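You operate a simulated robot arm through the tools that you are given. There is no shell and no other tool. Be economical: measure what you need, move in short steps, check, and stop when the job is done.

You run a simulated robot arm. Do the job below in one go: nothing can be reset, and whatever is moved stays where it is left.

JOB
Stack the orange box marked "259" from the blue table on top of the orange box that says "293". Then take the small bracket on the steel table and put it away on the carton end of the workbench. Then stack the yellow box that says "753" from the brown table on top of the yellow box that says "725". Do these in the order given.

Only the result counts: the job must be done as asked and must still hold three seconds after the hand-in. Knocking over, shifting, dropping, spilling or breaking anything else fails it.

ROBOT AND FRAMES
A 7-joint arm with a two-finger parallel gripper on a trunk, on a base that drives. Base frame: it is fixed to the floor where the robot stands at the start and does not move with it; the origin is under the middle of the robot, x ahead of it, y to its left, z up; the surface under the hand at the start is at about z = 880. Units: mm, rad, N and s.
With the tool pointing down near the work surface it reaches from about 260 to 720 mm from the robot's upright axis, wherever it stands. Its first joint turns from -2.897 to 2.897 rad. Places, roughly: carton end of the workbench [-5500, -100, 800]; yellow box [750, 4000, 1000]. Payload 1.57 kg.
The TCP is the grasp point between the finger pads, 30 mm short of the fingertips. In the tool frame z runs along the fingers and y along their closing line. The gripper opens to 80 mm. The fingers are 17 mm wide and 12 mm thick; the gripper's body (40 by 82 mm) begins 80 mm behind the TCP.
Orientation is that of the tool frame in the base frame, as [roll, pitch, yaw] about the fixed x, y, z axes, in that order (R = Rz(yaw) Ry(pitch) Rx(roll)). With the fingers straight down and closing along the base's y, the tool's x points along the base's -x, its y along +y and its z along -z.

CONTROLS
- The arm moves only by the tool send_rows. Its argument "plan" is a list that holds one entry, the list of rows, each a list of 7 numbers: the shift along the tool's x, y, z in mm, then the turn, a rotation vector about the tool's x, y, z in rad, then the gripper command, from -1 (shut) to 1 (fully open), values between in proportion. In form: [[[dx, dy, dz, rx, ry, rz, fingers], ...]]. A call has 1 to 20 rows; each row is the pose to reach, as a shift and turn from the pose commanded when the call began, along the tool's axes at that moment. Rows are played at 5 a second. More than 50 mm and 0.15 rad between two rows, or a gripper value outside its range, and nothing of the call is played. A pose out of reach is approached as far as the arm can. The call stops where the force on the tool passes 40 N (or 10 N more than at its start, if that is more) or the arm is blocked; 0.2 s more then pass. Each finger travels about 72 mm/s and halts on what it meets, pressing with about 26 N; the grip force reading is that of the motor and also rises with nothing between the fingers. The clock runs only during rows and for 0.2 s after the last one: add rows that repeat a pose to give the fingers time. It gives the time, the measured TCP pose, the force on the tool (base axes), the opening and the grip force at its end, in the units of the frame above (readings bear some noise), with the torque about the TCP (base axes, N m) and any sound that the robot's microphone picked up.
- Cameras (640 x 400 px; columns grow to the right, rows downward): "scene" is now at [-85.3, 68.5, 1365.9]; the picture's right is [-1.00, -0.07, 0.00], its down [-0.06, 0.82, -0.57] and it looks along [0.04, -0.57, -0.82] (base axes); focal length 214 px, centre (320, 200). "wrist" rides on the gripper at [72, -7, -122] in the tool frame; the picture's right is [0.09, 1.00, 0.00], its down [-0.84, 0.08, -0.54] and it looks along [-0.54, 0.05, 0.84] (tool axes); focal length 238 px, centre (320, 200). There is no depth. A picture from a camera that has moved, and an enlarged one, comes with that camera's place and axes in the base frame and with its lens.
- camera(camera): a new picture of that camera. It takes no simulated time.
- slide_trunk(by): slides the trunk up (or, below 0, down) by that many mm; the arm and the scene camera ride with it, the base frame stays. It gives what a move gives, with no picture.
- roll_base(legs): drives the robot by 1 to 6 legs, each [ahead, left, turn to the left] in mm, mm and rad, along the robot's own axes; the way and the turn of a leg run together, so that a leg with both is an arc; at most 1500 mm and 3.142 rad a leg. The arm and the cameras ride along, it lands a little off, and it stops where it bumps. It gives what a move gives.
- head_to(pan, tilt): turns the head with the scene camera to pan (to the left, within 1.501 rad either way) and tilt (down, from -0.506 to 1.204), counted from straight ahead of the robot. It gives what a move gives.
- zoom(camera, box): a new picture of the part [left, top, right, bottom] of that camera's present view, enlarged. It takes no simulated time.
- close_job(): hands the job in; it is judged then, once.

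Work in short steps. Places have to be worked out from the pictures, the camera data and where the tool is seen: move nearer, look again, correct. Check each grasp and each placing, and mend what went wrong. You have 165 turns and 108 pictures in all, those below and enlarged ones among them. Open the gripper and draw the arm clear of the work before you hand the job in, unless the task says otherwise; then end with one line.

The tools are called after "Emit:" by a JSON object that holds its "name" and its "arguments". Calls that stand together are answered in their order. send_rows: Moves the arm, as the interface text tells. Its arguments: {"type":"object","properties":{"plan":{"type":"array","items":{"type":"array","items":{"type":"array","items":{"type":"number"}}}}},"required":["plan"]} The other tools are called the same way: slide_trunk (by) slides the trunk up or down; roll_base (legs) drives the base; head_to (pan, tilt) turns the head that bears the scene camera; camera (camera) takes a picture; zoom (camera, box) takes an enlarged picture of a part of a camera's view; close_job () hands the job in.

At the start:

```text
clock: 0.0
ee_pos: [293.3, -289.8, 1114.9]
tool_rot: [-3.141, 0.0, -3.141]
ft_force: [0.1, 0.4, -0.1]
torque: [-0.02, 0.0, -0.01]
width: 80.1
gripper_force: 0.1
trunk travel left (down, up): [-50.0, 65.0]
robot x, y, heading: [2.1, 2.0, -0.001]
head pan, tilt: [-1.499, 0.965]
```

scene: 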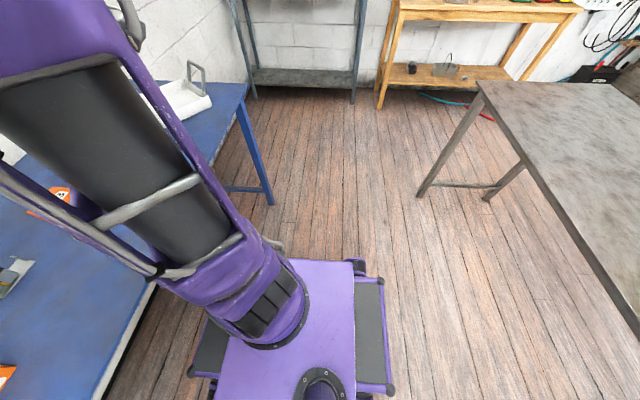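
wrist: 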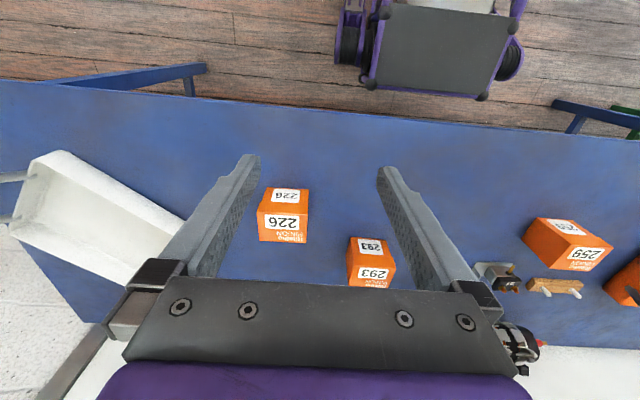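

I'll look closely at the blue table with the wrist camera first.

Emit:
{"name": "zoom", "arguments": {"camera": "wrist", "box": [240, 170, 440, 295]}}

Emit:
{"name": "zoom", "arguments": {"camera": "wrist", "box": [460, 190, 640, 310]}}

Emit:
{"name": "head_to", "arguments": {"pan": 0, "tilt": 0.6}}

Emit:
{"name": "camera", "arguments": {"camera": "scene"}}

```text
3.20 times, centred on (340, 232) of wrist
camera zoom: at [222.2, -295.3, 1237.2], right [-0.09, 1.0, 0.0], down [0.84, 0.08, 0.54], along [0.54, 0.05, -0.84], focal length 763 px, centre (256, 96)
```

zoom: 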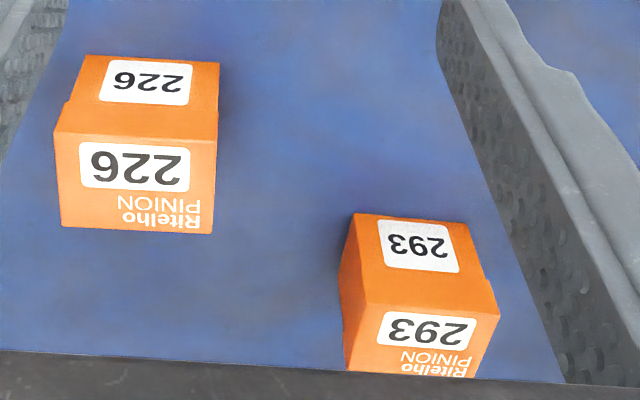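

```text
3.33 times, centred on (550, 250) of wrist
camera zoom: at [222.2, -295.3, 1237.2], right [-0.09, 1.0, 0.0], down [0.84, 0.08, 0.54], along [0.54, 0.05, -0.84], focal length 794 px, centre (-447, 33)
```

zoom: 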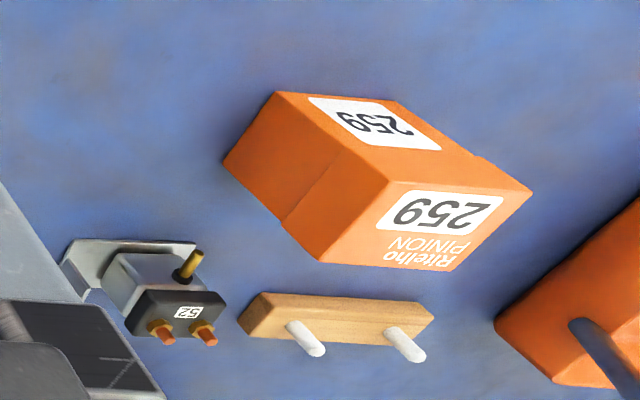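

```text
clock: 1.6
ee_pos: [293.5, -289.0, 1115.6]
tool_rot: [3.142, 0.002, 3.141]
ft_force: [-1.0, -0.4, 0.3]
torque: [0.03, 0.01, 0.02]
width: 80.0
gripper_force: 0.0
trunk travel left (down, up): [-50.0, 65.0]
robot x, y, heading: [0.6, -2.6, -0.003]
head pan, tilt: [0.0, 0.6]
```

```text
103 pictures are left
camera scene: at [-2.0, 140.0, 1395.5], right [0.0, -1.0, 0.0], down [-0.57, 0.0, -0.82], along [0.82, 0.0, -0.57], focal length 214 px, centre (320, 200)
```

scene: 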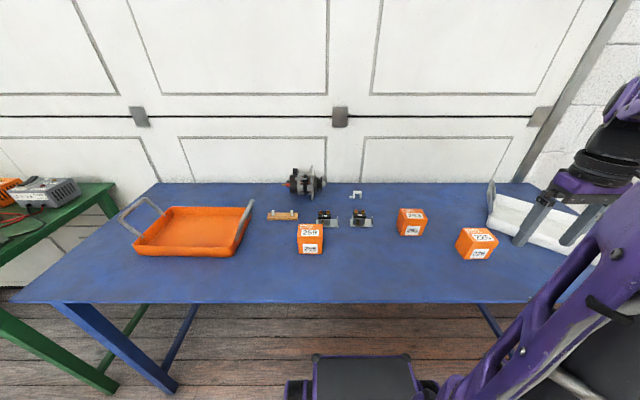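

The scene view shows the boxes well; I'll zoom on them for the geometry.

Emit:
{"name": "zoom", "arguments": {"camera": "scene", "box": [260, 160, 516, 320]}}

```text
2.50 times, centred on (388, 240) of scene
camera zoom: at [-2.0, 140.0, 1395.5], right [0.0, -1.0, 0.0], down [-0.57, 0.0, -0.82], along [0.82, 0.0, -0.57], focal length 536 px, centre (150, 100)
```

zoom: 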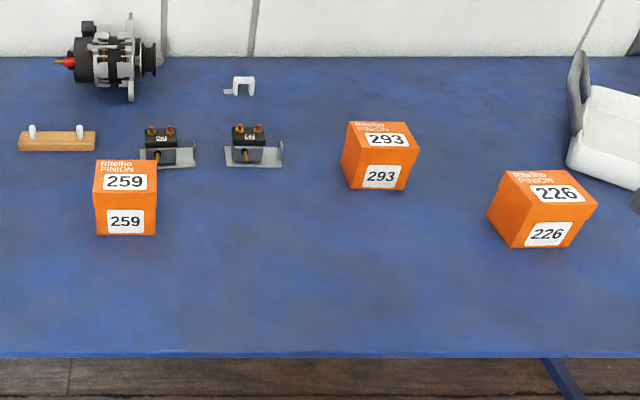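

The two boxes are about square to the base: 259 is centred near (480, 167) with its top at about 956, roughly 58 deep in x and 74 in y. 293 is near (556, -172). I'll move above 259 and turn the gripper to close along x.

Emit:
{"name": "send_rows", "arguments": {"plan": [[[-15.5, 38, 0, 0, 0, -0.131, 1], [-31, 76, 0, 0, 0, -0.262, 1], [-46.5, 114, 0, 0, 0, -0.393, 1], [-62, 152, 0, 0, 0, -0.524, 1], [-78, 190, 0, 0, 0, -0.654, 1], [-93, 228, 0, 0, 0, -0.785, 1], [-109, 266, 0, 0, 0, -0.916, 1], [-124, 304, 0, 0, 0, -1.047, 1], [-140, 342, 0, 0, 0, -1.178, 1], [-155, 380, 0, 0, 0, -1.309, 1], [-171, 418, 0, 0, 0, -1.44, 1], [-186.5, 456, 0, 0, 0, -1.571, 1], [-186.5, 456, 0, 0, 0, -1.571, 1]]]}}

Emit:
{"name": "camera", "arguments": {"camera": "wrist"}}

```text
clock: 4.4
ee_pos: [479.6, 167.7, 1115.3]
tool_rot: [3.141, 0.0, -1.568]
ft_force: [-0.4, -0.8, -0.5]
torque: [-0.05, 0.01, 0.02]
width: 80.0
gripper_force: 0.0
trunk travel left (down, up): [-50.0, 65.0]
robot x, y, heading: [0.1, -2.2, -0.0]
head pan, tilt: [0.0, 0.6]
```

```text
101 pictures are left
camera wrist: at [487.2, 95.8, 1236.6], right [-1.0, -0.09, 0.0], down [-0.08, 0.84, 0.54], along [-0.05, 0.54, -0.84], focal length 238 px, centre (320, 200)
```

wrist: 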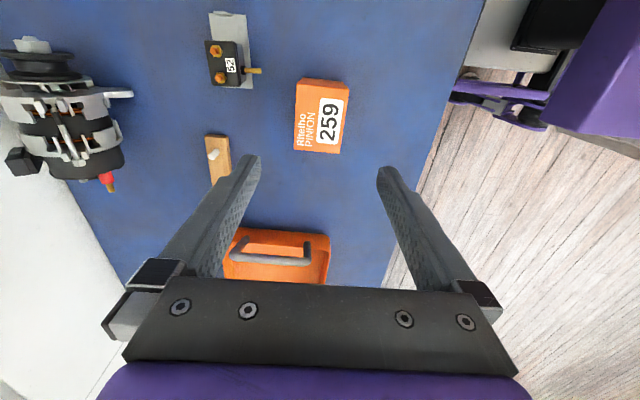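

I'll enlarge the box to get its edges precisely.

Emit:
{"name": "zoom", "arguments": {"camera": "wrist", "box": [256, 60, 384, 140]}}

Emit:
{"name": "zoom", "arguments": {"camera": "wrist", "box": [256, 100, 384, 180]}}

```text
5.00 times, centred on (320, 100) of wrist
camera zoom: at [487.2, 95.8, 1236.6], right [-1.0, -0.09, 0.0], down [-0.08, 0.84, 0.54], along [-0.05, 0.54, -0.84], focal length 1192 px, centre (320, 700)
```

zoom: 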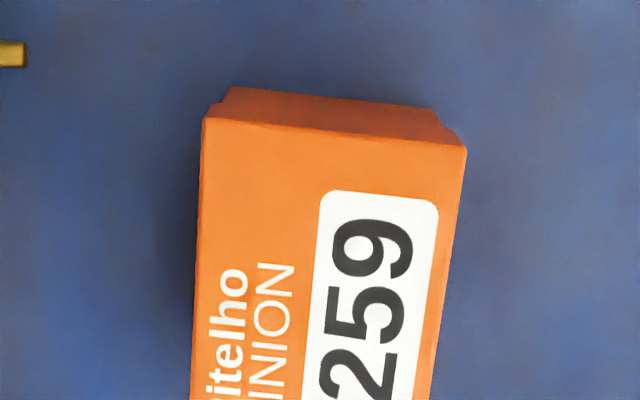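

```text
5.00 times, centred on (320, 140) of wrist
camera zoom: at [487.2, 95.8, 1236.6], right [-1.0, -0.09, 0.0], down [-0.08, 0.84, 0.54], along [-0.05, 0.54, -0.84], focal length 1192 px, centre (320, 500)
```

zoom: 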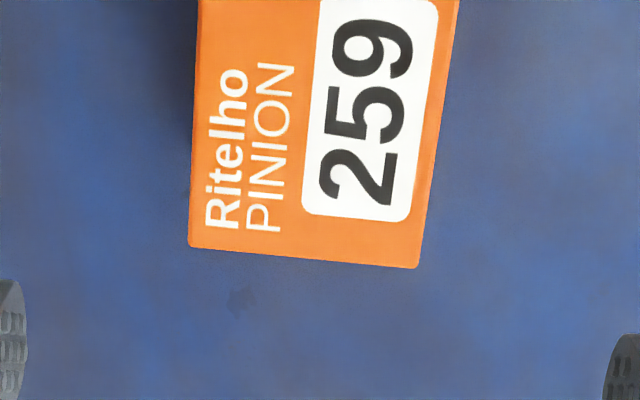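

Box 259 spans x 452.5–509.5 and y 131.5–205, so the gripper is nearly centred. I'll descend to TCP z of about 937 and close.

Emit:
{"name": "send_rows", "arguments": {"plan": [[[0, -1, 40, 0, 0, 0, 1], [0, -1, 80, 0, 0, 0, 1], [0, -1, 115, 0, 0, 0, 1], [0, -1, 145, 0, 0, 0, 1], [0, -1, 165, 0, 0, 0, 1], [0, -1, 178, 0, 0, 0, 1], [0, -1, 178, 0, 0, 0, 1], [0, -1, 178, 0, 0, 0, -1], [0, -1, 178, 0, 0, 0, -1], [0, -1, 178, 0, 0, 0, -1], [0, -1, 178, 0, 0, 0, -1]]]}}

Emit:
{"name": "camera", "arguments": {"camera": "wrist"}}

```text
clock: 6.8
ee_pos: [481.3, 167.2, 937.5]
tool_rot: [3.141, 0.0, -1.57]
ft_force: [0.4, -0.3, -1.5]
torque: [0.01, 0.01, 0.01]
width: 57.3
gripper_force: 25.6
trunk travel left (down, up): [-50.0, 65.0]
robot x, y, heading: [0.2, 0.9, -0.002]
head pan, tilt: [0.0, 0.6]
```

```text
98 pictures are left
camera wrist: at [488.4, 95.3, 1058.6], right [-1.0, -0.09, 0.0], down [-0.08, 0.84, 0.54], along [-0.05, 0.54, -0.84], focal length 238 px, centre (320, 200)
```

wrist: 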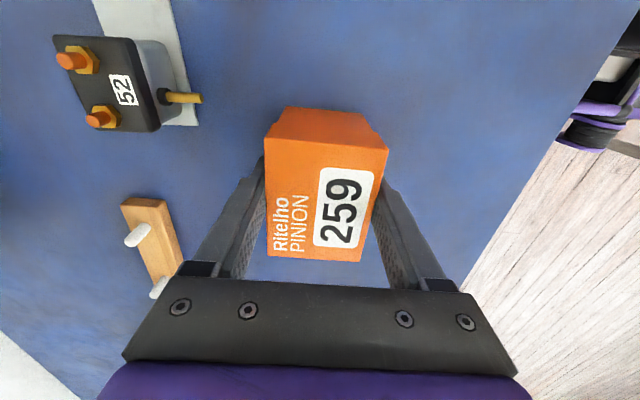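

The grip reads 57.3 mm, so 259 is held. I'll lift it and carry it most of the way towards 293, stopping short so I can look past the held box.

Emit:
{"name": "send_rows", "arguments": {"plan": [[[0, 0, -40, 0, 0, 0, -1], [0, 0, -80, 0, 0, 0, -1], [0, 0, -120, 0, 0, 0, -1], [0, 0, -170, 0, 0, 0, -1], [40, -11, -170, 0, 0, 0, -1], [80, -22, -170, 0, 0, 0, -1], [120, -33, -170, 0, 0, 0, -1], [160, -44, -170, 0, 0, 0, -1], [200, -55, -170, 0, 0, 0, -1], [240, -66, -170, 0, 0, 0, -1], [260, -75, -170, 0, 0, 0, -1], [260, -75, -170, 0, 0, 0, -1]]]}}

Emit:
{"name": "camera", "arguments": {"camera": "wrist"}}

Emit:
{"name": "zoom", "arguments": {"camera": "scene", "box": [356, 180, 484, 260]}}

```text
clock: 9.4
ee_pos: [553.2, -92.1, 1109.2]
tool_rot: [-3.139, 0.001, -1.571]
ft_force: [-0.1, 0.1, -1.5]
torque: [-0.05, -0.01, 0.03]
width: 57.4
gripper_force: 25.5
trunk travel left (down, up): [-50.0, 65.0]
robot x, y, heading: [3.7, -1.7, 0.002]
head pan, tilt: [0.0, 0.6]
```

```text
97 pictures are left
camera wrist: at [560.9, -164.1, 1229.6], right [-1.0, -0.09, 0.0], down [-0.08, 0.84, 0.54], along [-0.05, 0.54, -0.84], focal length 238 px, centre (320, 200)
```

wrist: 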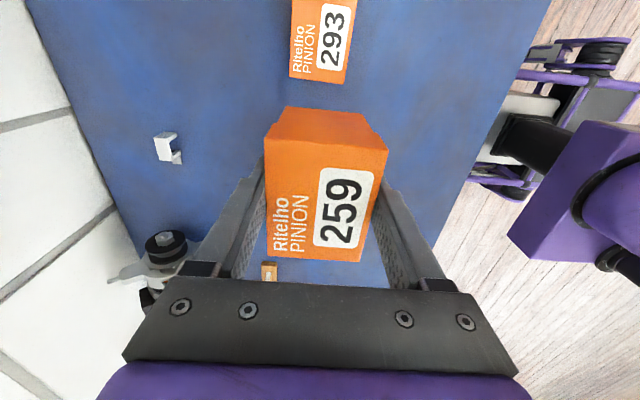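

```text
5.00 times, centred on (420, 220) of scene
camera zoom: at [-1.9, 140.0, 1395.5], right [0.0, -1.0, 0.0], down [-0.57, 0.0, -0.82], along [0.82, 0.0, -0.57], focal length 1072 px, centre (-180, 100)
```

zoom: 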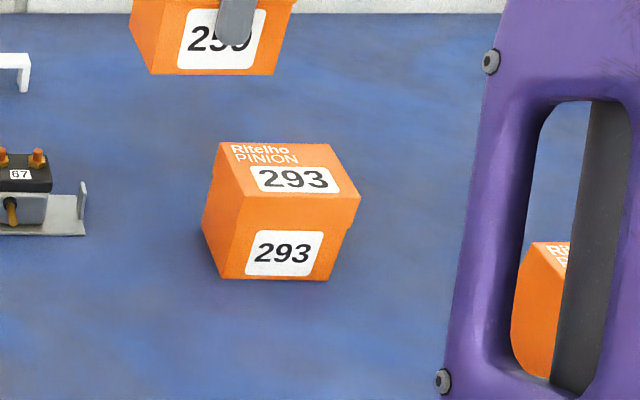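

I can see 293's near end, so I'll enlarge it.

Emit:
{"name": "zoom", "arguments": {"camera": "wrist", "box": [256, 0, 416, 100]}}

```text
4.00 times, centred on (336, 50) of wrist
camera zoom: at [560.9, -164.1, 1229.6], right [-1.0, -0.09, 0.0], down [-0.08, 0.84, 0.54], along [-0.05, 0.54, -0.84], focal length 953 px, centre (256, 800)
```

zoom: 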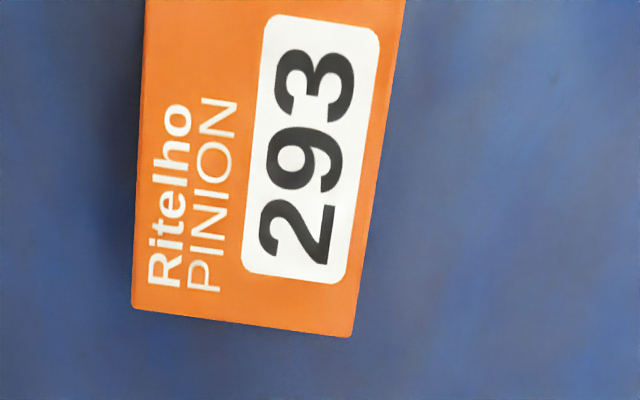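

293 is centred about (+7, -80) mm from the held box, with a yaw of about -0.026. I'll shift over it and lower to just above the expected contact height of about 1013.

Emit:
{"name": "send_rows", "arguments": {"plan": [[[40, -3.5, 0, 0, 0, 0.013, -1], [80, -7.2, 0, 0, 0, 0.026, -1], [80, -7.2, 30, 0, 0, 0.026, -1], [80, -7.2, 60, 0, 0, 0.026, -1], [80, -7.2, 80, 0, 0, 0.026, -1], [80, -7.2, 88, 0, 0, 0.026, -1], [80, -7.2, 88, 0, 0, 0.026, -1]]]}}

Emit:
{"name": "zoom", "arguments": {"camera": "scene", "box": [356, 160, 484, 240]}}

```text
clock: 11.0
ee_pos: [563.8, -171.7, 1019.9]
tool_rot: [3.141, 0.0, -1.597]
ft_force: [1.2, -0.9, -1.9]
torque: [0.03, -0.01, 0.0]
width: 57.7
gripper_force: 25.9
trunk travel left (down, up): [-50.0, 65.0]
robot x, y, heading: [1.7, 0.3, 0.001]
head pan, tilt: [0.0, 0.6]
```

```text
5.00 times, centred on (420, 200) of scene
camera zoom: at [-1.9, 140.1, 1395.5], right [0.0, -1.0, 0.0], down [-0.57, 0.0, -0.82], along [0.82, 0.0, -0.57], focal length 1072 px, centre (-180, 200)
```

zoom: 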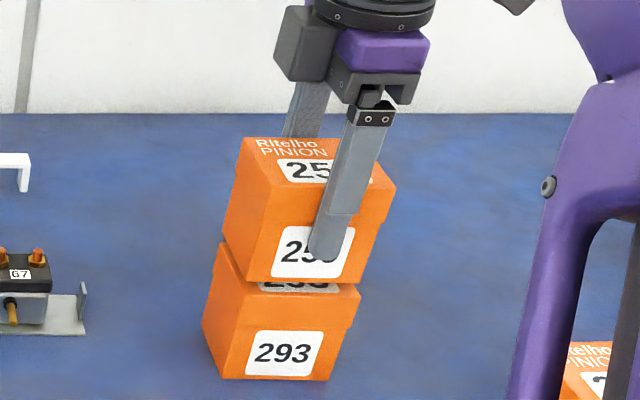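

Lateral alignment looks about right. I'll check it closer before lowering.

Emit:
{"name": "zoom", "arguments": {"camera": "scene", "box": [390, 185, 446, 220]}}

```text
11.43 times, centred on (418, 202) of scene
camera zoom: at [-1.9, 140.1, 1395.5], right [0.0, -1.0, 0.0], down [-0.57, 0.0, -0.82], along [0.82, 0.0, -0.57], focal length 2451 px, centre (-800, 171)
```

zoom: 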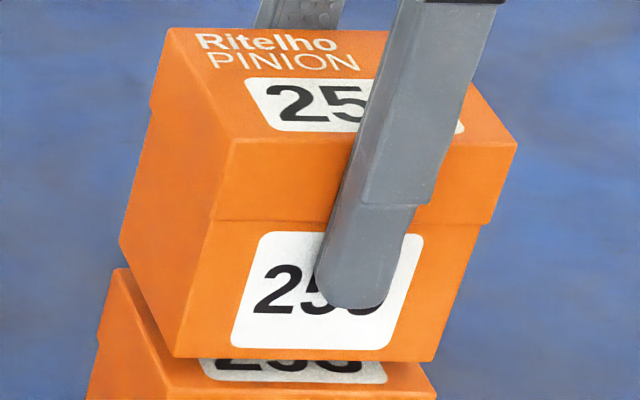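

I need the lower lid in full to compare the edges.

Emit:
{"name": "zoom", "arguments": {"camera": "scene", "box": [390, 200, 446, 235]}}

```text
11.43 times, centred on (418, 218) of scene
camera zoom: at [-1.9, 140.1, 1395.5], right [0.0, -1.0, 0.0], down [-0.57, 0.0, -0.82], along [0.82, 0.0, -0.57], focal length 2451 px, centre (-800, 0)
```

zoom: 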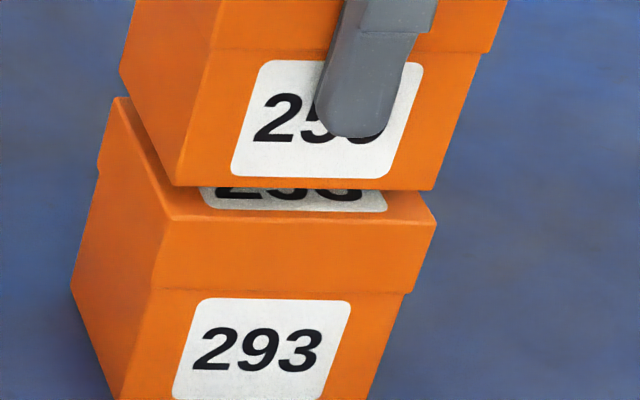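

Lateral alignment is within 1 mm. In x the upper box sits perhaps 2–3 mm too far forward, so I'll pull it back 2.5 mm and lower until it touches.

Emit:
{"name": "send_rows", "arguments": {"plan": [[[0, 2.5, 0, 0, 0, 0, -1], [0, 2.5, 2, 0, 0, 0, -1], [0, 2.5, 4, 0, 0, 0, -1], [0, 2.5, 5, 0, 0, 0, -1], [0, 2.5, 6, 0, 0, 0, -1], [0, 2.5, 6, 0, 0, 0, -1]]]}}

Emit:
{"name": "zoom", "arguments": {"camera": "scene", "box": [390, 195, 446, 230]}}

```text
clock: 12.4
ee_pos: [560.5, -172.0, 1014.0]
tool_rot: [3.141, 0.001, -1.598]
ft_force: [-1.4, -0.2, -1.7]
torque: [-0.02, -0.01, -0.04]
width: 57.6
gripper_force: 25.5
trunk travel left (down, up): [-50.0, 65.0]
robot x, y, heading: [0.8, -2.9, -0.004]
head pan, tilt: [0.0, 0.6]
```

```text
11.43 times, centred on (418, 212) of scene
camera zoom: at [-1.9, 140.1, 1395.5], right [0.0, -1.0, 0.0], down [-0.57, 0.0, -0.83], along [0.83, 0.0, -0.57], focal length 2451 px, centre (-800, 57)
```

zoom: 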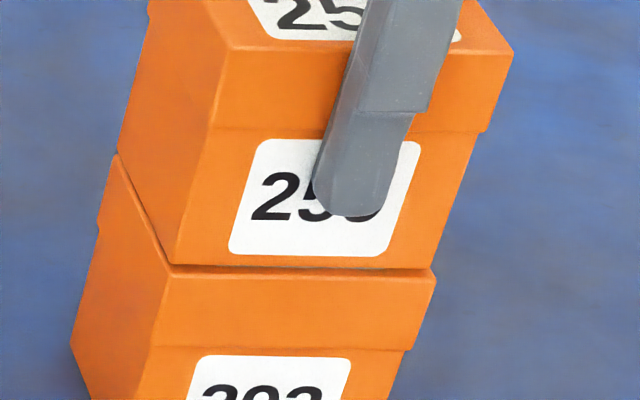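

It's nearly touching and well aligned. I'll lower in 1 mm rows until the force shows contact.

Emit:
{"name": "send_rows", "arguments": {"plan": [[[0, 0, 1, 0, 0, 0, -1], [0, 0, 2, 0, 0, 0, -1], [0, 0, 2, 0, 0, 0, -1]]]}}

```text
clock: 13.2
ee_pos: [560.0, -172.6, 1012.8]
tool_rot: [-3.141, -0.001, -1.596]
ft_force: [-0.2, -0.1, -1.5]
torque: [0.0, 0.0, 0.0]
width: 57.6
gripper_force: 25.9
trunk travel left (down, up): [-50.0, 65.0]
robot x, y, heading: [-0.0, 2.5, 0.002]
head pan, tilt: [0.0, 0.6]
```

No contact yet, so I'll go a little lower.

Emit:
{"name": "send_rows", "arguments": {"plan": [[[0, 0, 1, 0, 0, 0, -1], [0, 0, 1, 0, 0, 0, -1], [0, 0, 1, 0, 0, 0, -1]]]}}

Emit:
{"name": "zoom", "arguments": {"camera": "scene", "box": [400, 205, 440, 230]}}

```text
clock: 14.0
ee_pos: [560.6, -172.2, 1012.4]
tool_rot: [-3.14, 0.0, -1.598]
ft_force: [0.8, -0.6, 4.6]
torque: [0.09, 0.08, 0.01]
width: 57.5
gripper_force: 25.8
trunk travel left (down, up): [-50.0, 65.0]
robot x, y, heading: [-2.3, -1.6, 0.007]
head pan, tilt: [0.0, 0.6]
```

```text
16.00 times, centred on (420, 218) of scene
camera zoom: at [-2.3, 140.2, 1395.5], right [0.0, -1.0, 0.0], down [-0.56, 0.0, -0.83], along [0.83, 0.0, -0.56], focal length 3432 px, centre (-1280, -80)
```

zoom: 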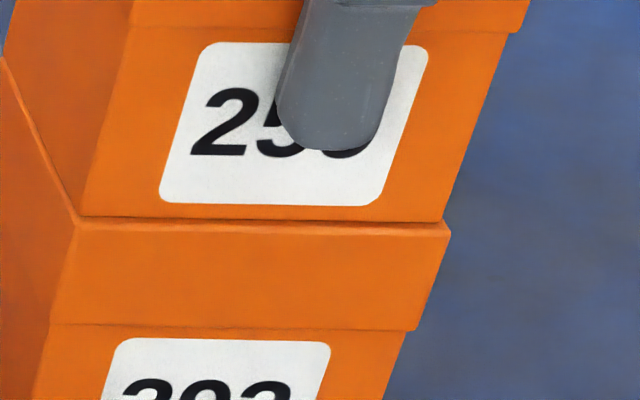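

The force has risen by 6 N and the gap is closed, so it is seated. I'll open, wait, and lift straight up.

Emit:
{"name": "send_rows", "arguments": {"plan": [[[0, 0, 0, 0, 0, 0, 1], [0, 0, 0, 0, 0, 0, 1], [0, 0, 0, 0, 0, 0, 1], [0, 0, -20, 0, 0, 0, 1], [0, 0, -60, 0, 0, 0, 1], [0, 0, -100, 0, 0, 0, 1], [0, 0, -130, 0, 0, 0, 1], [0, 0, -130, 0, 0, 0, 1]]]}}

Emit:
{"name": "camera", "arguments": {"camera": "scene"}}

Emit:
{"name": "zoom", "arguments": {"camera": "scene", "box": [388, 175, 452, 240]}}

```text
clock: 15.8
ee_pos: [560.5, -172.8, 1141.7]
tool_rot: [-3.142, 0.0, -1.596]
ft_force: [-0.2, -0.2, 0.3]
torque: [0.02, 0.0, 0.01]
width: 79.9
gripper_force: 0.1
trunk travel left (down, up): [-50.0, 65.0]
robot x, y, heading: [0.9, 3.3, 0.002]
head pan, tilt: [0.0, 0.6]
```

```text
89 pictures are left
camera scene: at [-2.1, 140.1, 1395.5], right [0.0, -1.0, 0.0], down [-0.56, 0.0, -0.83], along [0.83, 0.0, -0.56], focal length 214 px, centre (320, 200)
```

scene: 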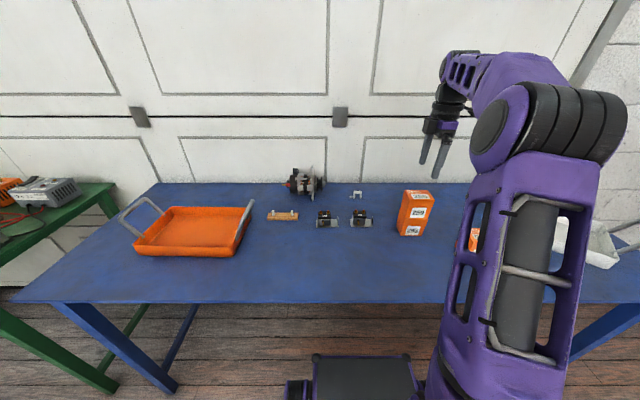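

```text
6.15 times, centred on (420, 208) of scene
camera zoom: at [-2.1, 140.1, 1395.5], right [0.0, -1.0, 0.0], down [-0.56, 0.0, -0.83], along [0.83, 0.0, -0.56], focal length 1320 px, centre (-295, 154)
```

zoom: 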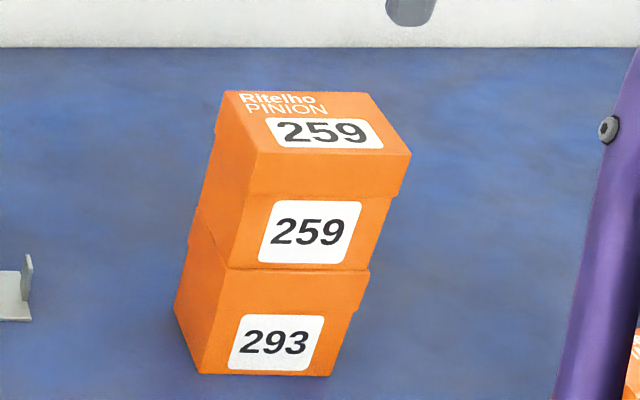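

The first stack stands. I'll draw the arm in to a compact pose and look around for the steel table.

Emit:
{"name": "send_rows", "arguments": {"plan": [[[0, 45, -8, 0, 0, 0, 1], [0, 90, -16, 0, 0, 0, 1], [0, 135, -24, 0, 0, 0, 1], [0, 180, -24, 0, 0, 0, 1], [0, 225, -24, 0, 0, 0, 1], [0, 260, -24, 0, 0, 0, 1], [0, 260, -24, 0, 0, 0, 1]]]}}

Emit:
{"name": "head_to", "arguments": {"pan": -1.5, "tilt": 0.4}}

Emit:
{"name": "camera", "arguments": {"camera": "scene"}}

Emit:
{"name": "head_to", "arguments": {"pan": 1.5, "tilt": 0.4}}

Emit:
{"name": "camera", "arguments": {"camera": "scene"}}

```text
clock: 17.4
ee_pos: [315.1, -171.1, 1117.3]
tool_rot: [3.01, 0.065, -1.596]
ft_force: [0.6, -1.0, -0.1]
torque: [0.0, 0.02, 0.01]
width: 79.7
gripper_force: 0.1
trunk travel left (down, up): [-50.0, 65.0]
robot x, y, heading: [1.2, 0.7, 0.004]
head pan, tilt: [0.0, 0.6]
stopped in row 7: the arm was blocked; the commanded pose is now the measured one
```

```text
clock: 19.0
ee_pos: [315.7, -171.9, 1119.2]
tool_rot: [3.015, 0.06, -1.595]
ft_force: [-0.2, 0.4, 1.1]
torque: [-0.01, 0.0, 0.02]
width: 79.9
gripper_force: 0.1
trunk travel left (down, up): [-50.0, 65.0]
robot x, y, heading: [1.1, -2.8, 0.007]
head pan, tilt: [-1.499, 0.4]
```

```text
87 pictures are left
camera scene: at [-83.6, 47.6, 1413.7], right [-1.0, -0.07, 0.0], down [-0.03, 0.39, -0.92], along [0.07, -0.92, -0.39], focal length 214 px, centre (320, 200)
```

scene: 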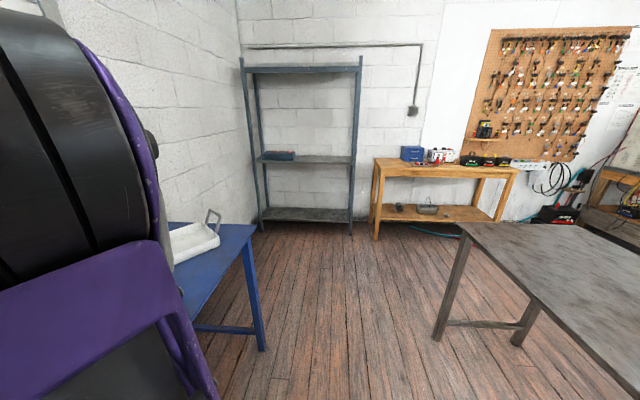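

```text
clock: 21.6
ee_pos: [315.7, -171.1, 1117.6]
tool_rot: [3.009, 0.063, -1.594]
ft_force: [0.6, -0.7, -0.2]
torque: [0.01, -0.03, 0.0]
width: 80.0
gripper_force: 0.0
trunk travel left (down, up): [-50.0, 65.0]
robot x, y, heading: [-0.9, -1.1, -0.001]
head pan, tilt: [1.499, 0.4]
```

```text
86 pictures are left
camera scene: at [2.3, 135.8, 1414.6], right [-0.05, -1.0, 0.0], down [-0.38, 0.02, -0.92], along [0.92, -0.04, -0.38], focal length 214 px, centre (320, 200)
```

scene: 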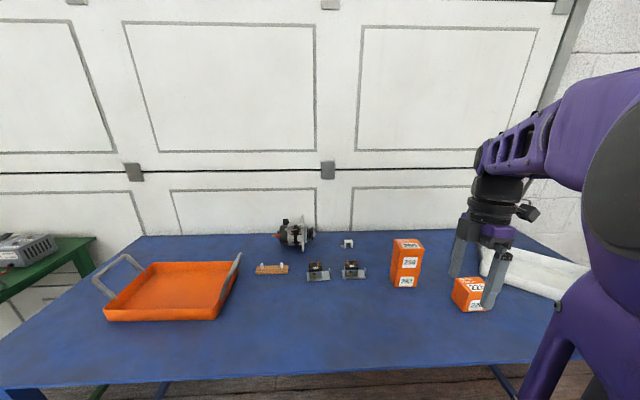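

The last picture seems to have been taken before the head arrived, so I'll look again to the left.

Emit:
{"name": "camera", "arguments": {"camera": "scene"}}

```text
85 pictures are left
camera scene: at [2.3, 135.8, 1414.6], right [-0.05, -1.0, 0.0], down [-0.38, 0.02, -0.92], along [0.92, -0.04, -0.38], focal length 214 px, centre (320, 200)
```

scene: 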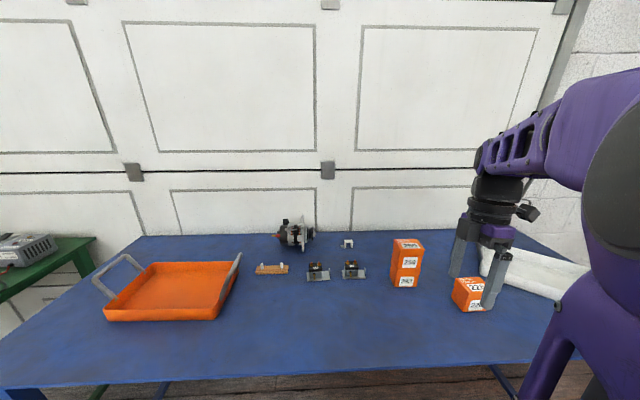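

The head is facing ahead although it reports 1.499, so I'll command it again.

Emit:
{"name": "head_to", "arguments": {"pan": 1.2, "tilt": 0.4}}

Emit:
{"name": "camera", "arguments": {"camera": "scene"}}

```text
clock: 22.4
ee_pos: [315.7, -170.7, 1119.2]
tool_rot: [3.01, 0.064, -1.596]
ft_force: [-0.6, 0.7, -0.4]
torque: [0.02, 0.0, 0.02]
width: 80.0
gripper_force: 0.1
trunk travel left (down, up): [-50.0, 65.0]
robot x, y, heading: [-3.2, 1.2, -0.003]
head pan, tilt: [1.201, 0.4]
```

```text
84 pictures are left
camera scene: at [2.3, 135.8, 1414.7], right [-0.05, -1.0, 0.0], down [-0.38, 0.02, -0.93], along [0.92, -0.04, -0.38], focal length 214 px, centre (320, 200)
```

scene: 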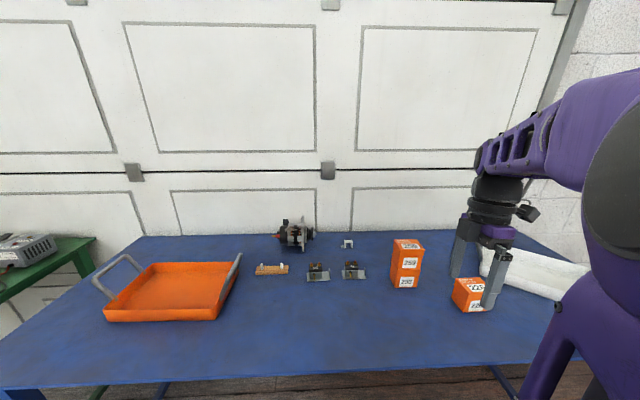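

The arm's elbow is probably against the head. I'll move the arm out a bit and straighten the tool, then try the head again.

Emit:
{"name": "send_rows", "arguments": {"plan": [[[0, -40, 0, 0.065, 0.032, 0, 1], [0, -75, 0, 0.131, 0.064, 0, 1], [0, -100, 0, 0.131, 0.064, 0, 1], [0, -100, 0, 0.131, 0.064, 0, 1]]]}}

Emit:
{"name": "head_to", "arguments": {"pan": 1.2, "tilt": 0.4}}

Emit:
{"name": "camera", "arguments": {"camera": "scene"}}

```text
clock: 23.4
ee_pos: [413.4, -170.9, 1105.0]
tool_rot: [-3.135, -0.001, -1.59]
ft_force: [-0.4, -0.6, -0.5]
torque: [-0.02, 0.04, 0.03]
width: 80.1
gripper_force: 0.0
trunk travel left (down, up): [-50.0, 65.0]
robot x, y, heading: [-4.1, 1.1, 0.003]
head pan, tilt: [1.201, 0.4]
```

```text
clock: 24.0
ee_pos: [412.4, -171.4, 1105.2]
tool_rot: [-3.138, -0.003, -1.591]
ft_force: [-0.1, 1.0, -0.5]
torque: [0.01, -0.01, 0.02]
width: 79.8
gripper_force: 0.2
trunk travel left (down, up): [-50.0, 65.0]
robot x, y, heading: [2.1, 0.7, -0.001]
head pan, tilt: [1.201, 0.4]
```

```text
83 pictures are left
camera scene: at [-56.8, 226.4, 1413.7], right [0.93, -0.36, 0.0], down [-0.14, -0.36, -0.92], along [0.33, 0.86, -0.39], focal length 214 px, centre (320, 200)
```

scene: 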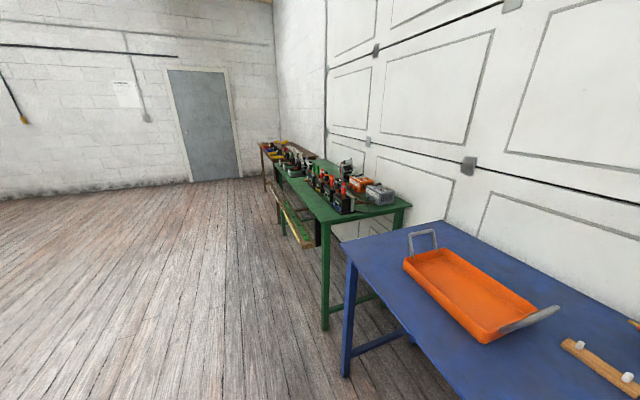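

The green and brown tables lie to the left. I'll back away from the blue table and turn right to face -y, to survey the steel table behind me.

Emit:
{"name": "roll_base", "arguments": {"legs": [[-200, 0, 0], [0, 0, -1.571]]}}

Emit:
{"name": "head_to", "arguments": {"pan": -1.2, "tilt": 0.45}}

Emit:
{"name": "camera", "arguments": {"camera": "scene"}}

```text
clock: 29.5
ee_pos: [-372.8, -412.9, 1105.0]
tool_rot: [-3.139, -0.002, 3.127]
ft_force: [0.0, 0.2, 0.3]
torque: [0.0, 0.01, 0.0]
width: 79.9
gripper_force: 0.0
trunk travel left (down, up): [-50.0, 65.0]
robot x, y, heading: [-203.3, 2.2, -1.567]
head pan, tilt: [1.201, 0.4]
```

```text
clock: 31.7
ee_pos: [-371.2, -413.0, 1103.7]
tool_rot: [-3.138, -0.001, 3.126]
ft_force: [0.0, 1.2, 0.9]
torque: [0.04, 0.0, -0.01]
width: 79.7
gripper_force: 0.0
trunk travel left (down, up): [-50.0, 65.0]
robot x, y, heading: [-202.3, 0.4, -1.561]
head pan, tilt: [-1.201, 0.45]
```

```text
82 pictures are left
camera scene: at [-149.3, 56.8, 1409.0], right [-0.37, 0.93, 0.0], down [0.41, 0.16, -0.9], along [-0.84, -0.33, -0.44], focal length 214 px, centre (320, 200)
```

scene: 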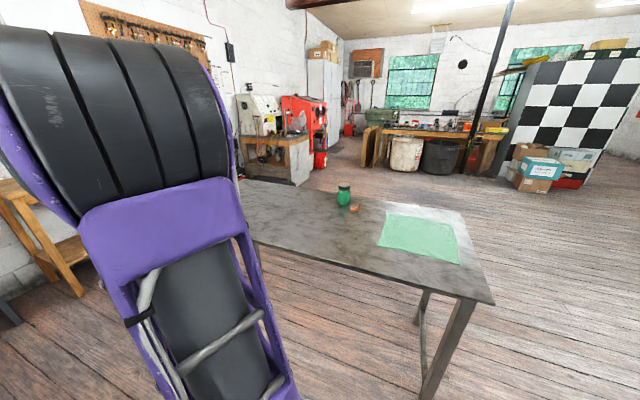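

The steel table spans about x -1293..-712 and y -1000..366. I'll zoom on its top to find the bracket.

Emit:
{"name": "zoom", "arguments": {"camera": "scene", "box": [230, 150, 500, 320]}}

Emit:
{"name": "zoom", "arguments": {"camera": "scene", "box": [340, 60, 560, 200]}}

```text
2.35 times, centred on (365, 235) of scene
camera zoom: at [-149.3, 56.8, 1409.0], right [-0.37, 0.93, 0.0], down [0.41, 0.16, -0.9], along [-0.84, -0.33, -0.44], focal length 505 px, centre (214, 118)
```

zoom: 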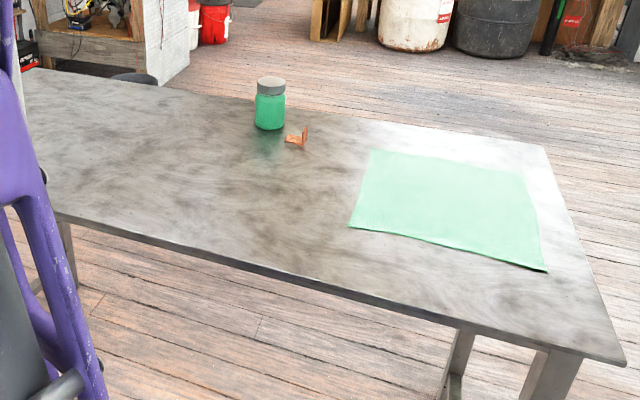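

```text
2.86 times, centred on (450, 130) of scene
camera zoom: at [-149.3, 56.8, 1409.0], right [-0.37, 0.93, 0.0], down [0.41, 0.16, -0.9], along [-0.84, -0.33, -0.44], focal length 613 px, centre (-51, 400)
```

zoom: 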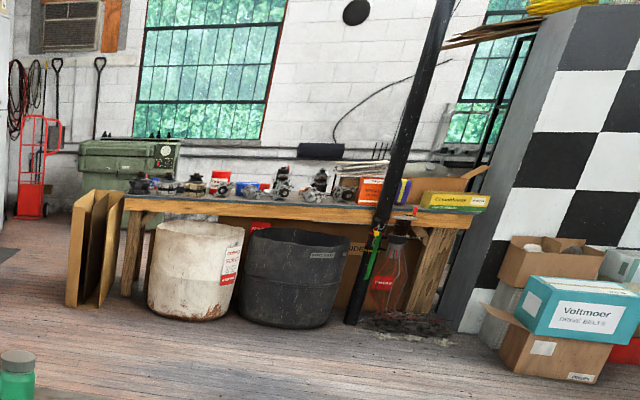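

The copper-coloured bracket is near (-1115, -129), beside a jar of green liquid. I'll drive round the +y end of the table to its far side, where the reach is shorter and the workbench is on my way.

Emit:
{"name": "roll_base", "arguments": {"legs": [[0, 0, -1.571], [0, -850, 0], [1450, 0, 0], [0, 0, 3.14]]}}

Emit:
{"name": "head_to", "arguments": {"pan": -0.7, "tilt": 0.6}}

Emit:
{"name": "camera", "arguments": {"camera": "scene"}}

```text
clock: 58.5
ee_pos: [-1258.2, 680.7, 1104.6]
tool_rot: [-3.138, -0.001, -1.636]
ft_force: [-0.1, -0.2, -0.2]
torque: [0.01, 0.04, -0.03]
width: 79.7
gripper_force: 0.0
trunk travel left (down, up): [-50.0, 65.0]
robot x, y, heading: [-1662.3, 869.6, -0.047]
head pan, tilt: [-1.201, 0.45]
```

```text
clock: 59.4
ee_pos: [-1256.8, 682.1, 1103.9]
tool_rot: [-3.138, -0.002, -1.635]
ft_force: [-0.4, -0.1, -0.4]
torque: [-0.01, 0.04, 0.04]
width: 80.4
gripper_force: 0.0
trunk travel left (down, up): [-50.0, 65.0]
robot x, y, heading: [-1663.7, 870.8, -0.042]
head pan, tilt: [-0.7, 0.6]
```

```text
79 pictures are left
camera scene: at [-1681.6, 954.4, 1395.5], right [-0.68, -0.74, 0.0], down [-0.42, 0.38, -0.83], along [0.61, -0.56, -0.56], focal length 214 px, centre (320, 200)
```

scene: 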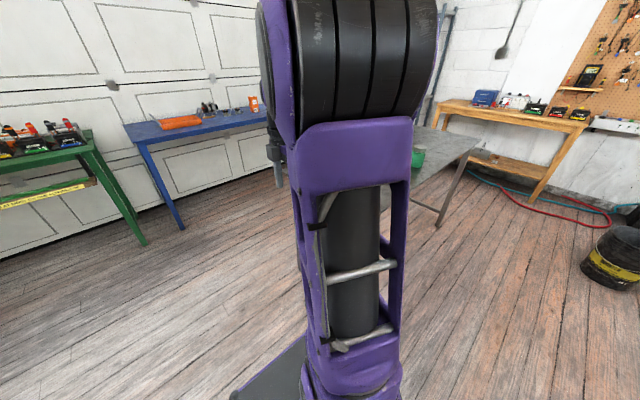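

The way along the table's far side is clear. I'll straighten and slide right until the bracket is in front.

Emit:
{"name": "roll_base", "arguments": {"legs": [[0, 0, 0.045], [0, -960, 0]]}}

Emit:
{"name": "head_to", "arguments": {"pan": 0.0, "tilt": 0.7}}

Emit:
{"name": "camera", "arguments": {"camera": "scene"}}

Emit:
{"name": "camera", "arguments": {"camera": "wrist"}}

```text
clock: 69.2
ee_pos: [-1250.5, -241.8, 1104.2]
tool_rot: [-3.139, -0.001, -1.595]
ft_force: [0.2, 0.0, -0.1]
torque: [-0.02, 0.01, -0.01]
width: 79.9
gripper_force: 0.0
trunk travel left (down, up): [-50.0, 65.0]
robot x, y, heading: [-1665.1, -70.6, -0.003]
head pan, tilt: [-0.7, 0.6]
```

```text
clock: 70.2
ee_pos: [-1250.7, -242.7, 1103.6]
tool_rot: [-3.138, -0.001, -1.594]
ft_force: [0.7, -0.6, 0.5]
torque: [0.03, -0.01, 0.0]
width: 80.0
gripper_force: 0.0
trunk travel left (down, up): [-50.0, 65.0]
robot x, y, heading: [-1664.0, -68.4, -0.006]
head pan, tilt: [0.0, 0.7]
```

```text
78 pictures are left
camera scene: at [-1668.6, 70.7, 1386.9], right [0.0, -1.0, 0.0], down [-0.64, 0.0, -0.77], along [0.77, 0.0, -0.64], focal length 214 px, centre (320, 200)
```

scene: 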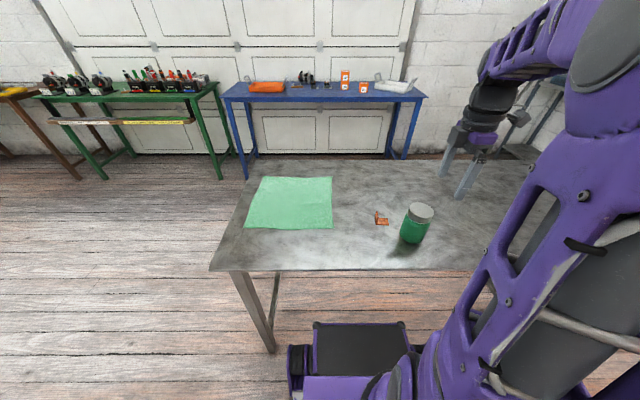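

```text
77 pictures are left
camera wrist: at [-1247.0, -314.5, 1225.9], right [-1.0, -0.07, 0.0], down [-0.06, 0.84, 0.54], along [-0.03, 0.54, -0.84], focal length 238 px, centre (320, 200)
```

wrist: 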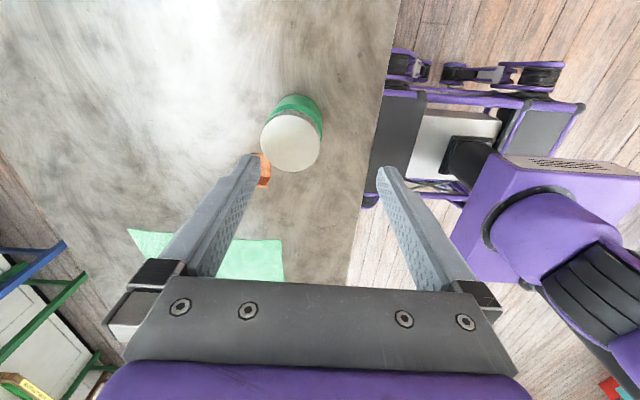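

Both views show the bracket. I'll enlarge it to locate it, the jar and the table height.

Emit:
{"name": "zoom", "arguments": {"camera": "scene", "box": [360, 195, 440, 245]}}

Emit:
{"name": "zoom", "arguments": {"camera": "wrist", "box": [240, 80, 368, 200]}}

```text
8.00 times, centred on (400, 220) of scene
camera zoom: at [-1668.6, 70.7, 1386.9], right [0.0, -1.0, 0.0], down [-0.64, 0.0, -0.77], along [0.77, 0.0, -0.64], focal length 1716 px, centre (-320, 40)
```

zoom: 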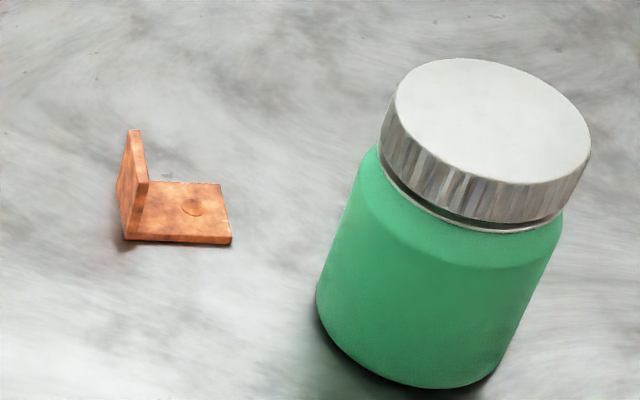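

```text
3.33 times, centred on (304, 140) of wrist
camera zoom: at [-1247.0, -314.5, 1225.9], right [-1.0, -0.07, 0.0], down [-0.06, 0.84, 0.54], along [-0.03, 0.54, -0.84], focal length 794 px, centre (373, 400)
```

zoom: 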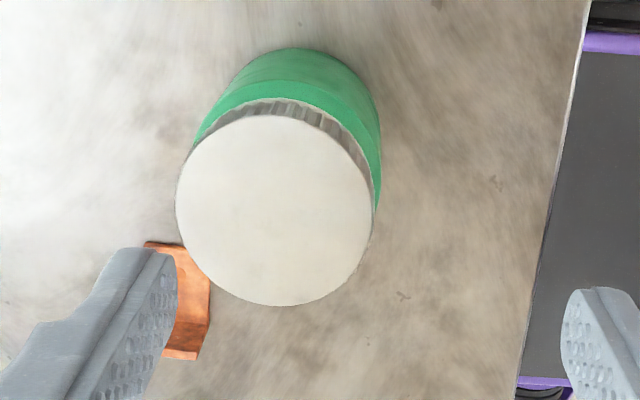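

The table is at about z 880. The bracket spans x ≈ -1179..-1144 and y ≈ -152..-109, with its upright on the +y side, and the jar is near (-1217, -214), about 106 tall. I'll move above the upright at a safe height and look.

Emit:
{"name": "send_rows", "arguments": {"plan": [[[-33, -22, 0, 0, 0, 0, 1], [-66, -44, 0, 0, 0, 0, 1], [-99, -66, 0, 0, 0, 0.008, 1], [-132, -87, 0, 0, 0, 0.016, 1], [-132, -87, 35, 0, 0, 0.016, 1], [-132, -87, 70, 0, 0, 0.016, 1], [-132, -87, 70, 0, 0, 0.016, 1]]]}}

Emit:
{"name": "camera", "arguments": {"camera": "wrist"}}

Emit:
{"name": "zoom", "arguments": {"camera": "wrist", "box": [240, 60, 400, 160]}}

```text
clock: 71.8
ee_pos: [-1162.8, -114.7, 1036.6]
tool_rot: [-3.138, -0.003, -1.611]
ft_force: [0.0, 0.9, -0.5]
torque: [0.01, 0.0, -0.04]
width: 79.9
gripper_force: 0.1
trunk travel left (down, up): [-50.0, 65.0]
robot x, y, heading: [-1662.9, -70.3, -0.003]
head pan, tilt: [0.0, 0.7]
```

```text
74 pictures are left
camera wrist: at [-1158.8, -186.3, 1157.5], right [-1.0, -0.05, 0.0], down [-0.04, 0.84, 0.54], along [-0.03, 0.54, -0.84], focal length 238 px, centre (320, 200)
```

wrist: 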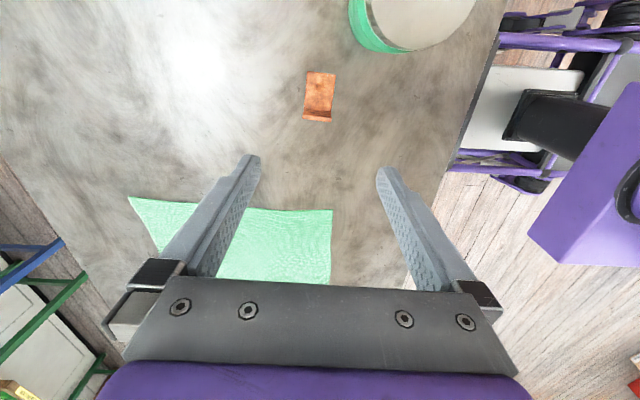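

```text
4.00 times, centred on (320, 110) of wrist
camera zoom: at [-1158.8, -186.3, 1157.5], right [-1.0, -0.05, 0.0], down [-0.04, 0.84, 0.54], along [-0.03, 0.54, -0.84], focal length 953 px, centre (320, 560)
```

zoom: 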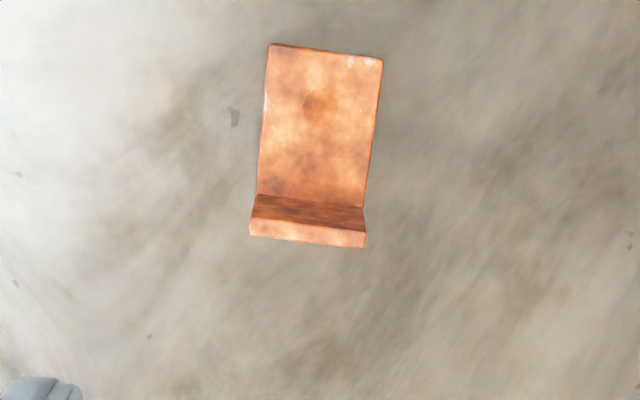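

The upright is at y ≈ -124..-130 and centred at x ≈ -1160, with the bracket's yaw about -0.06. I'll descend with the fingers straddling the upright's edges, staying clear of the jar, and close.

Emit:
{"name": "send_rows", "arguments": {"plan": [[[7, -3, 30, 0, 0, 0.02, 0.6], [7, -3, 60, 0, 0, 0.02, 0.3], [7, -3, 85, 0, 0, 0.02, 0.3], [7, -3, 105, 0, 0, 0.02, 0.3], [7, -3, 118, 0, 0, 0.02, 0.3], [7, -3, 118, 0, 0, 0.02, 0.3]]]}}

Emit:
{"name": "camera", "arguments": {"camera": "wrist"}}

```text
clock: 73.2
ee_pos: [-1158.1, -121.6, 916.9]
tool_rot: [-3.139, -0.001, -1.634]
ft_force: [0.1, 0.3, 0.6]
torque: [-0.02, 0.04, 0.01]
width: 52.3
gripper_force: 0.0
trunk travel left (down, up): [-50.0, 65.0]
robot x, y, heading: [-1659.8, -71.3, -0.003]
head pan, tilt: [0.0, 0.7]
```

```text
72 pictures are left
camera wrist: at [-1156.0, -193.1, 1036.5], right [-1.0, -0.03, 0.0], down [-0.03, 0.84, 0.54], along [-0.01, 0.54, -0.84], focal length 238 px, centre (320, 200)
```

wrist: 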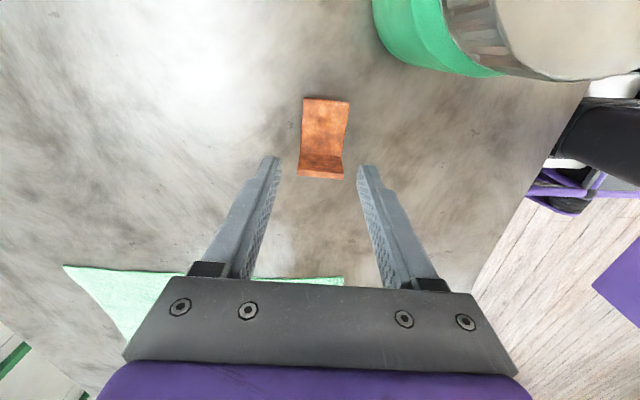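

The fingers straddle the bracket, with the upright near the -y side of the pads. I'll shift 5 mm towards it and close.

Emit:
{"name": "send_rows", "arguments": {"plan": [[[5, 0, 0, 0, 0, 0, 0.3], [5, 0, 0, 0, 0, 0, -1], [5, 0, 0, 0, 0, 0, -1], [5, 0, 0, 0, 0, 0, -1], [5, 0, 0, 0, 0, 0, -1]]]}}

Emit:
{"name": "camera", "arguments": {"camera": "wrist"}}

```text
clock: 74.5
ee_pos: [-1159.2, -125.7, 915.8]
tool_rot: [-3.138, -0.001, -1.633]
ft_force: [-0.4, 0.2, 0.4]
torque: [-0.02, -0.03, -0.02]
width: 31.4
gripper_force: 26.4
trunk travel left (down, up): [-50.0, 65.0]
robot x, y, heading: [-1663.7, -70.5, -0.005]
head pan, tilt: [0.0, 0.7]
```

```text
71 pictures are left
camera wrist: at [-1156.1, -197.5, 1037.0], right [-1.0, -0.03, 0.0], down [-0.03, 0.84, 0.54], along [-0.01, 0.54, -0.84], focal length 238 px, centre (320, 200)
```

wrist: 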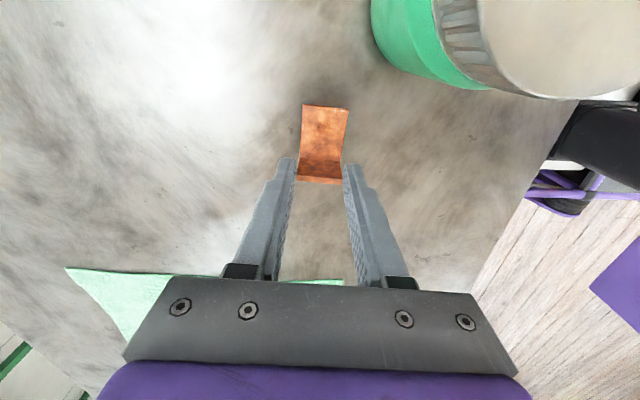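

The width is 31.4 mm with grip force on, so it's held. I'll lift straight up and check.

Emit:
{"name": "send_rows", "arguments": {"plan": [[[0, 0, -20, 0, 0, 0, -1], [0, 0, -60, 0, 0, 0, -1], [0, 0, -100, 0, 0, 0, -1], [0, 0, -140, 0, 0, 0, -1], [0, 0, -180, 0, 0, 0, -1], [0, 0, -180, 0, 0, 0, -1]]]}}

Emit:
{"name": "camera", "arguments": {"camera": "wrist"}}

```text
clock: 75.8
ee_pos: [-1159.0, -123.5, 1096.8]
tool_rot: [-3.138, -0.002, -1.632]
ft_force: [0.0, -0.3, -1.1]
torque: [0.01, 0.01, -0.01]
width: 31.2
gripper_force: 26.5
trunk travel left (down, up): [-50.0, 65.0]
robot x, y, heading: [-1660.4, -67.2, -0.004]
head pan, tilt: [0.0, 0.7]
```

```text
70 pictures are left
camera wrist: at [-1157.7, -196.6, 1219.1], right [-1.0, -0.03, 0.0], down [-0.03, 0.84, 0.54], along [-0.01, 0.54, -0.84], focal length 238 px, centre (320, 200)
```

wrist: 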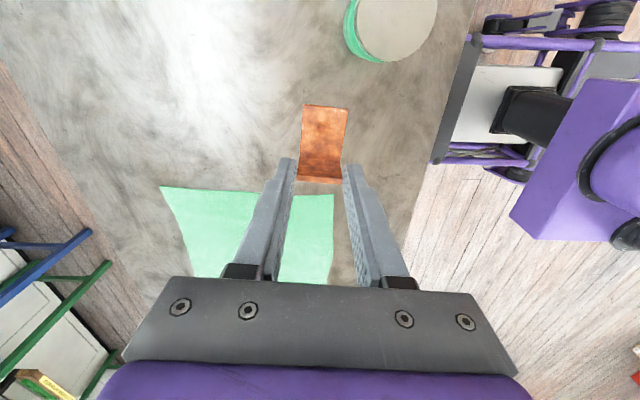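

The bracket is held firmly. I'll back away, turn round towards the workbench, and drive part of the way.

Emit:
{"name": "roll_base", "arguments": {"legs": [[-450, 0, 0], [0, 0, 3.14], [1400, 0, 0]]}}

Emit:
{"name": "head_to", "arguments": {"pan": 0.0, "tilt": 0.25}}

Emit:
{"name": "camera", "arguments": {"camera": "scene"}}

```text
clock: 92.7
ee_pos: [-4003.7, -61.1, 1096.3]
tool_rot: [-3.138, -0.001, 1.55]
ft_force: [0.2, 0.1, -1.4]
torque: [-0.02, -0.02, 0.01]
width: 31.0
gripper_force: 26.1
trunk travel left (down, up): [-50.0, 65.0]
robot x, y, heading: [-3495.8, -95.5, -3.113]
head pan, tilt: [0.0, 0.7]
```

```text
clock: 93.6
ee_pos: [-4003.8, -59.8, 1097.2]
tool_rot: [-3.137, -0.001, 1.548]
ft_force: [-0.5, 0.4, -0.6]
torque: [-0.01, -0.02, 0.01]
width: 31.2
gripper_force: 25.7
trunk travel left (down, up): [-50.0, 65.0]
robot x, y, heading: [-3499.3, -98.8, -3.105]
head pan, tilt: [0.0, 0.25]
```

```text
69 pictures are left
camera scene: at [-3497.7, -236.4, 1427.6], right [-0.03, 1.0, 0.0], down [0.25, 0.01, -0.97], along [-0.97, -0.03, -0.25], focal length 214 px, centre (320, 200)
```

scene: 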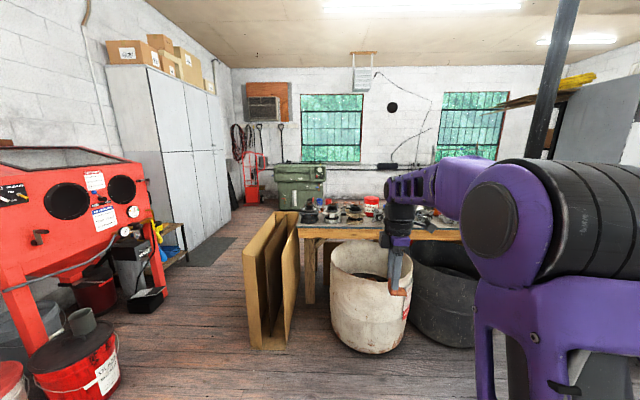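

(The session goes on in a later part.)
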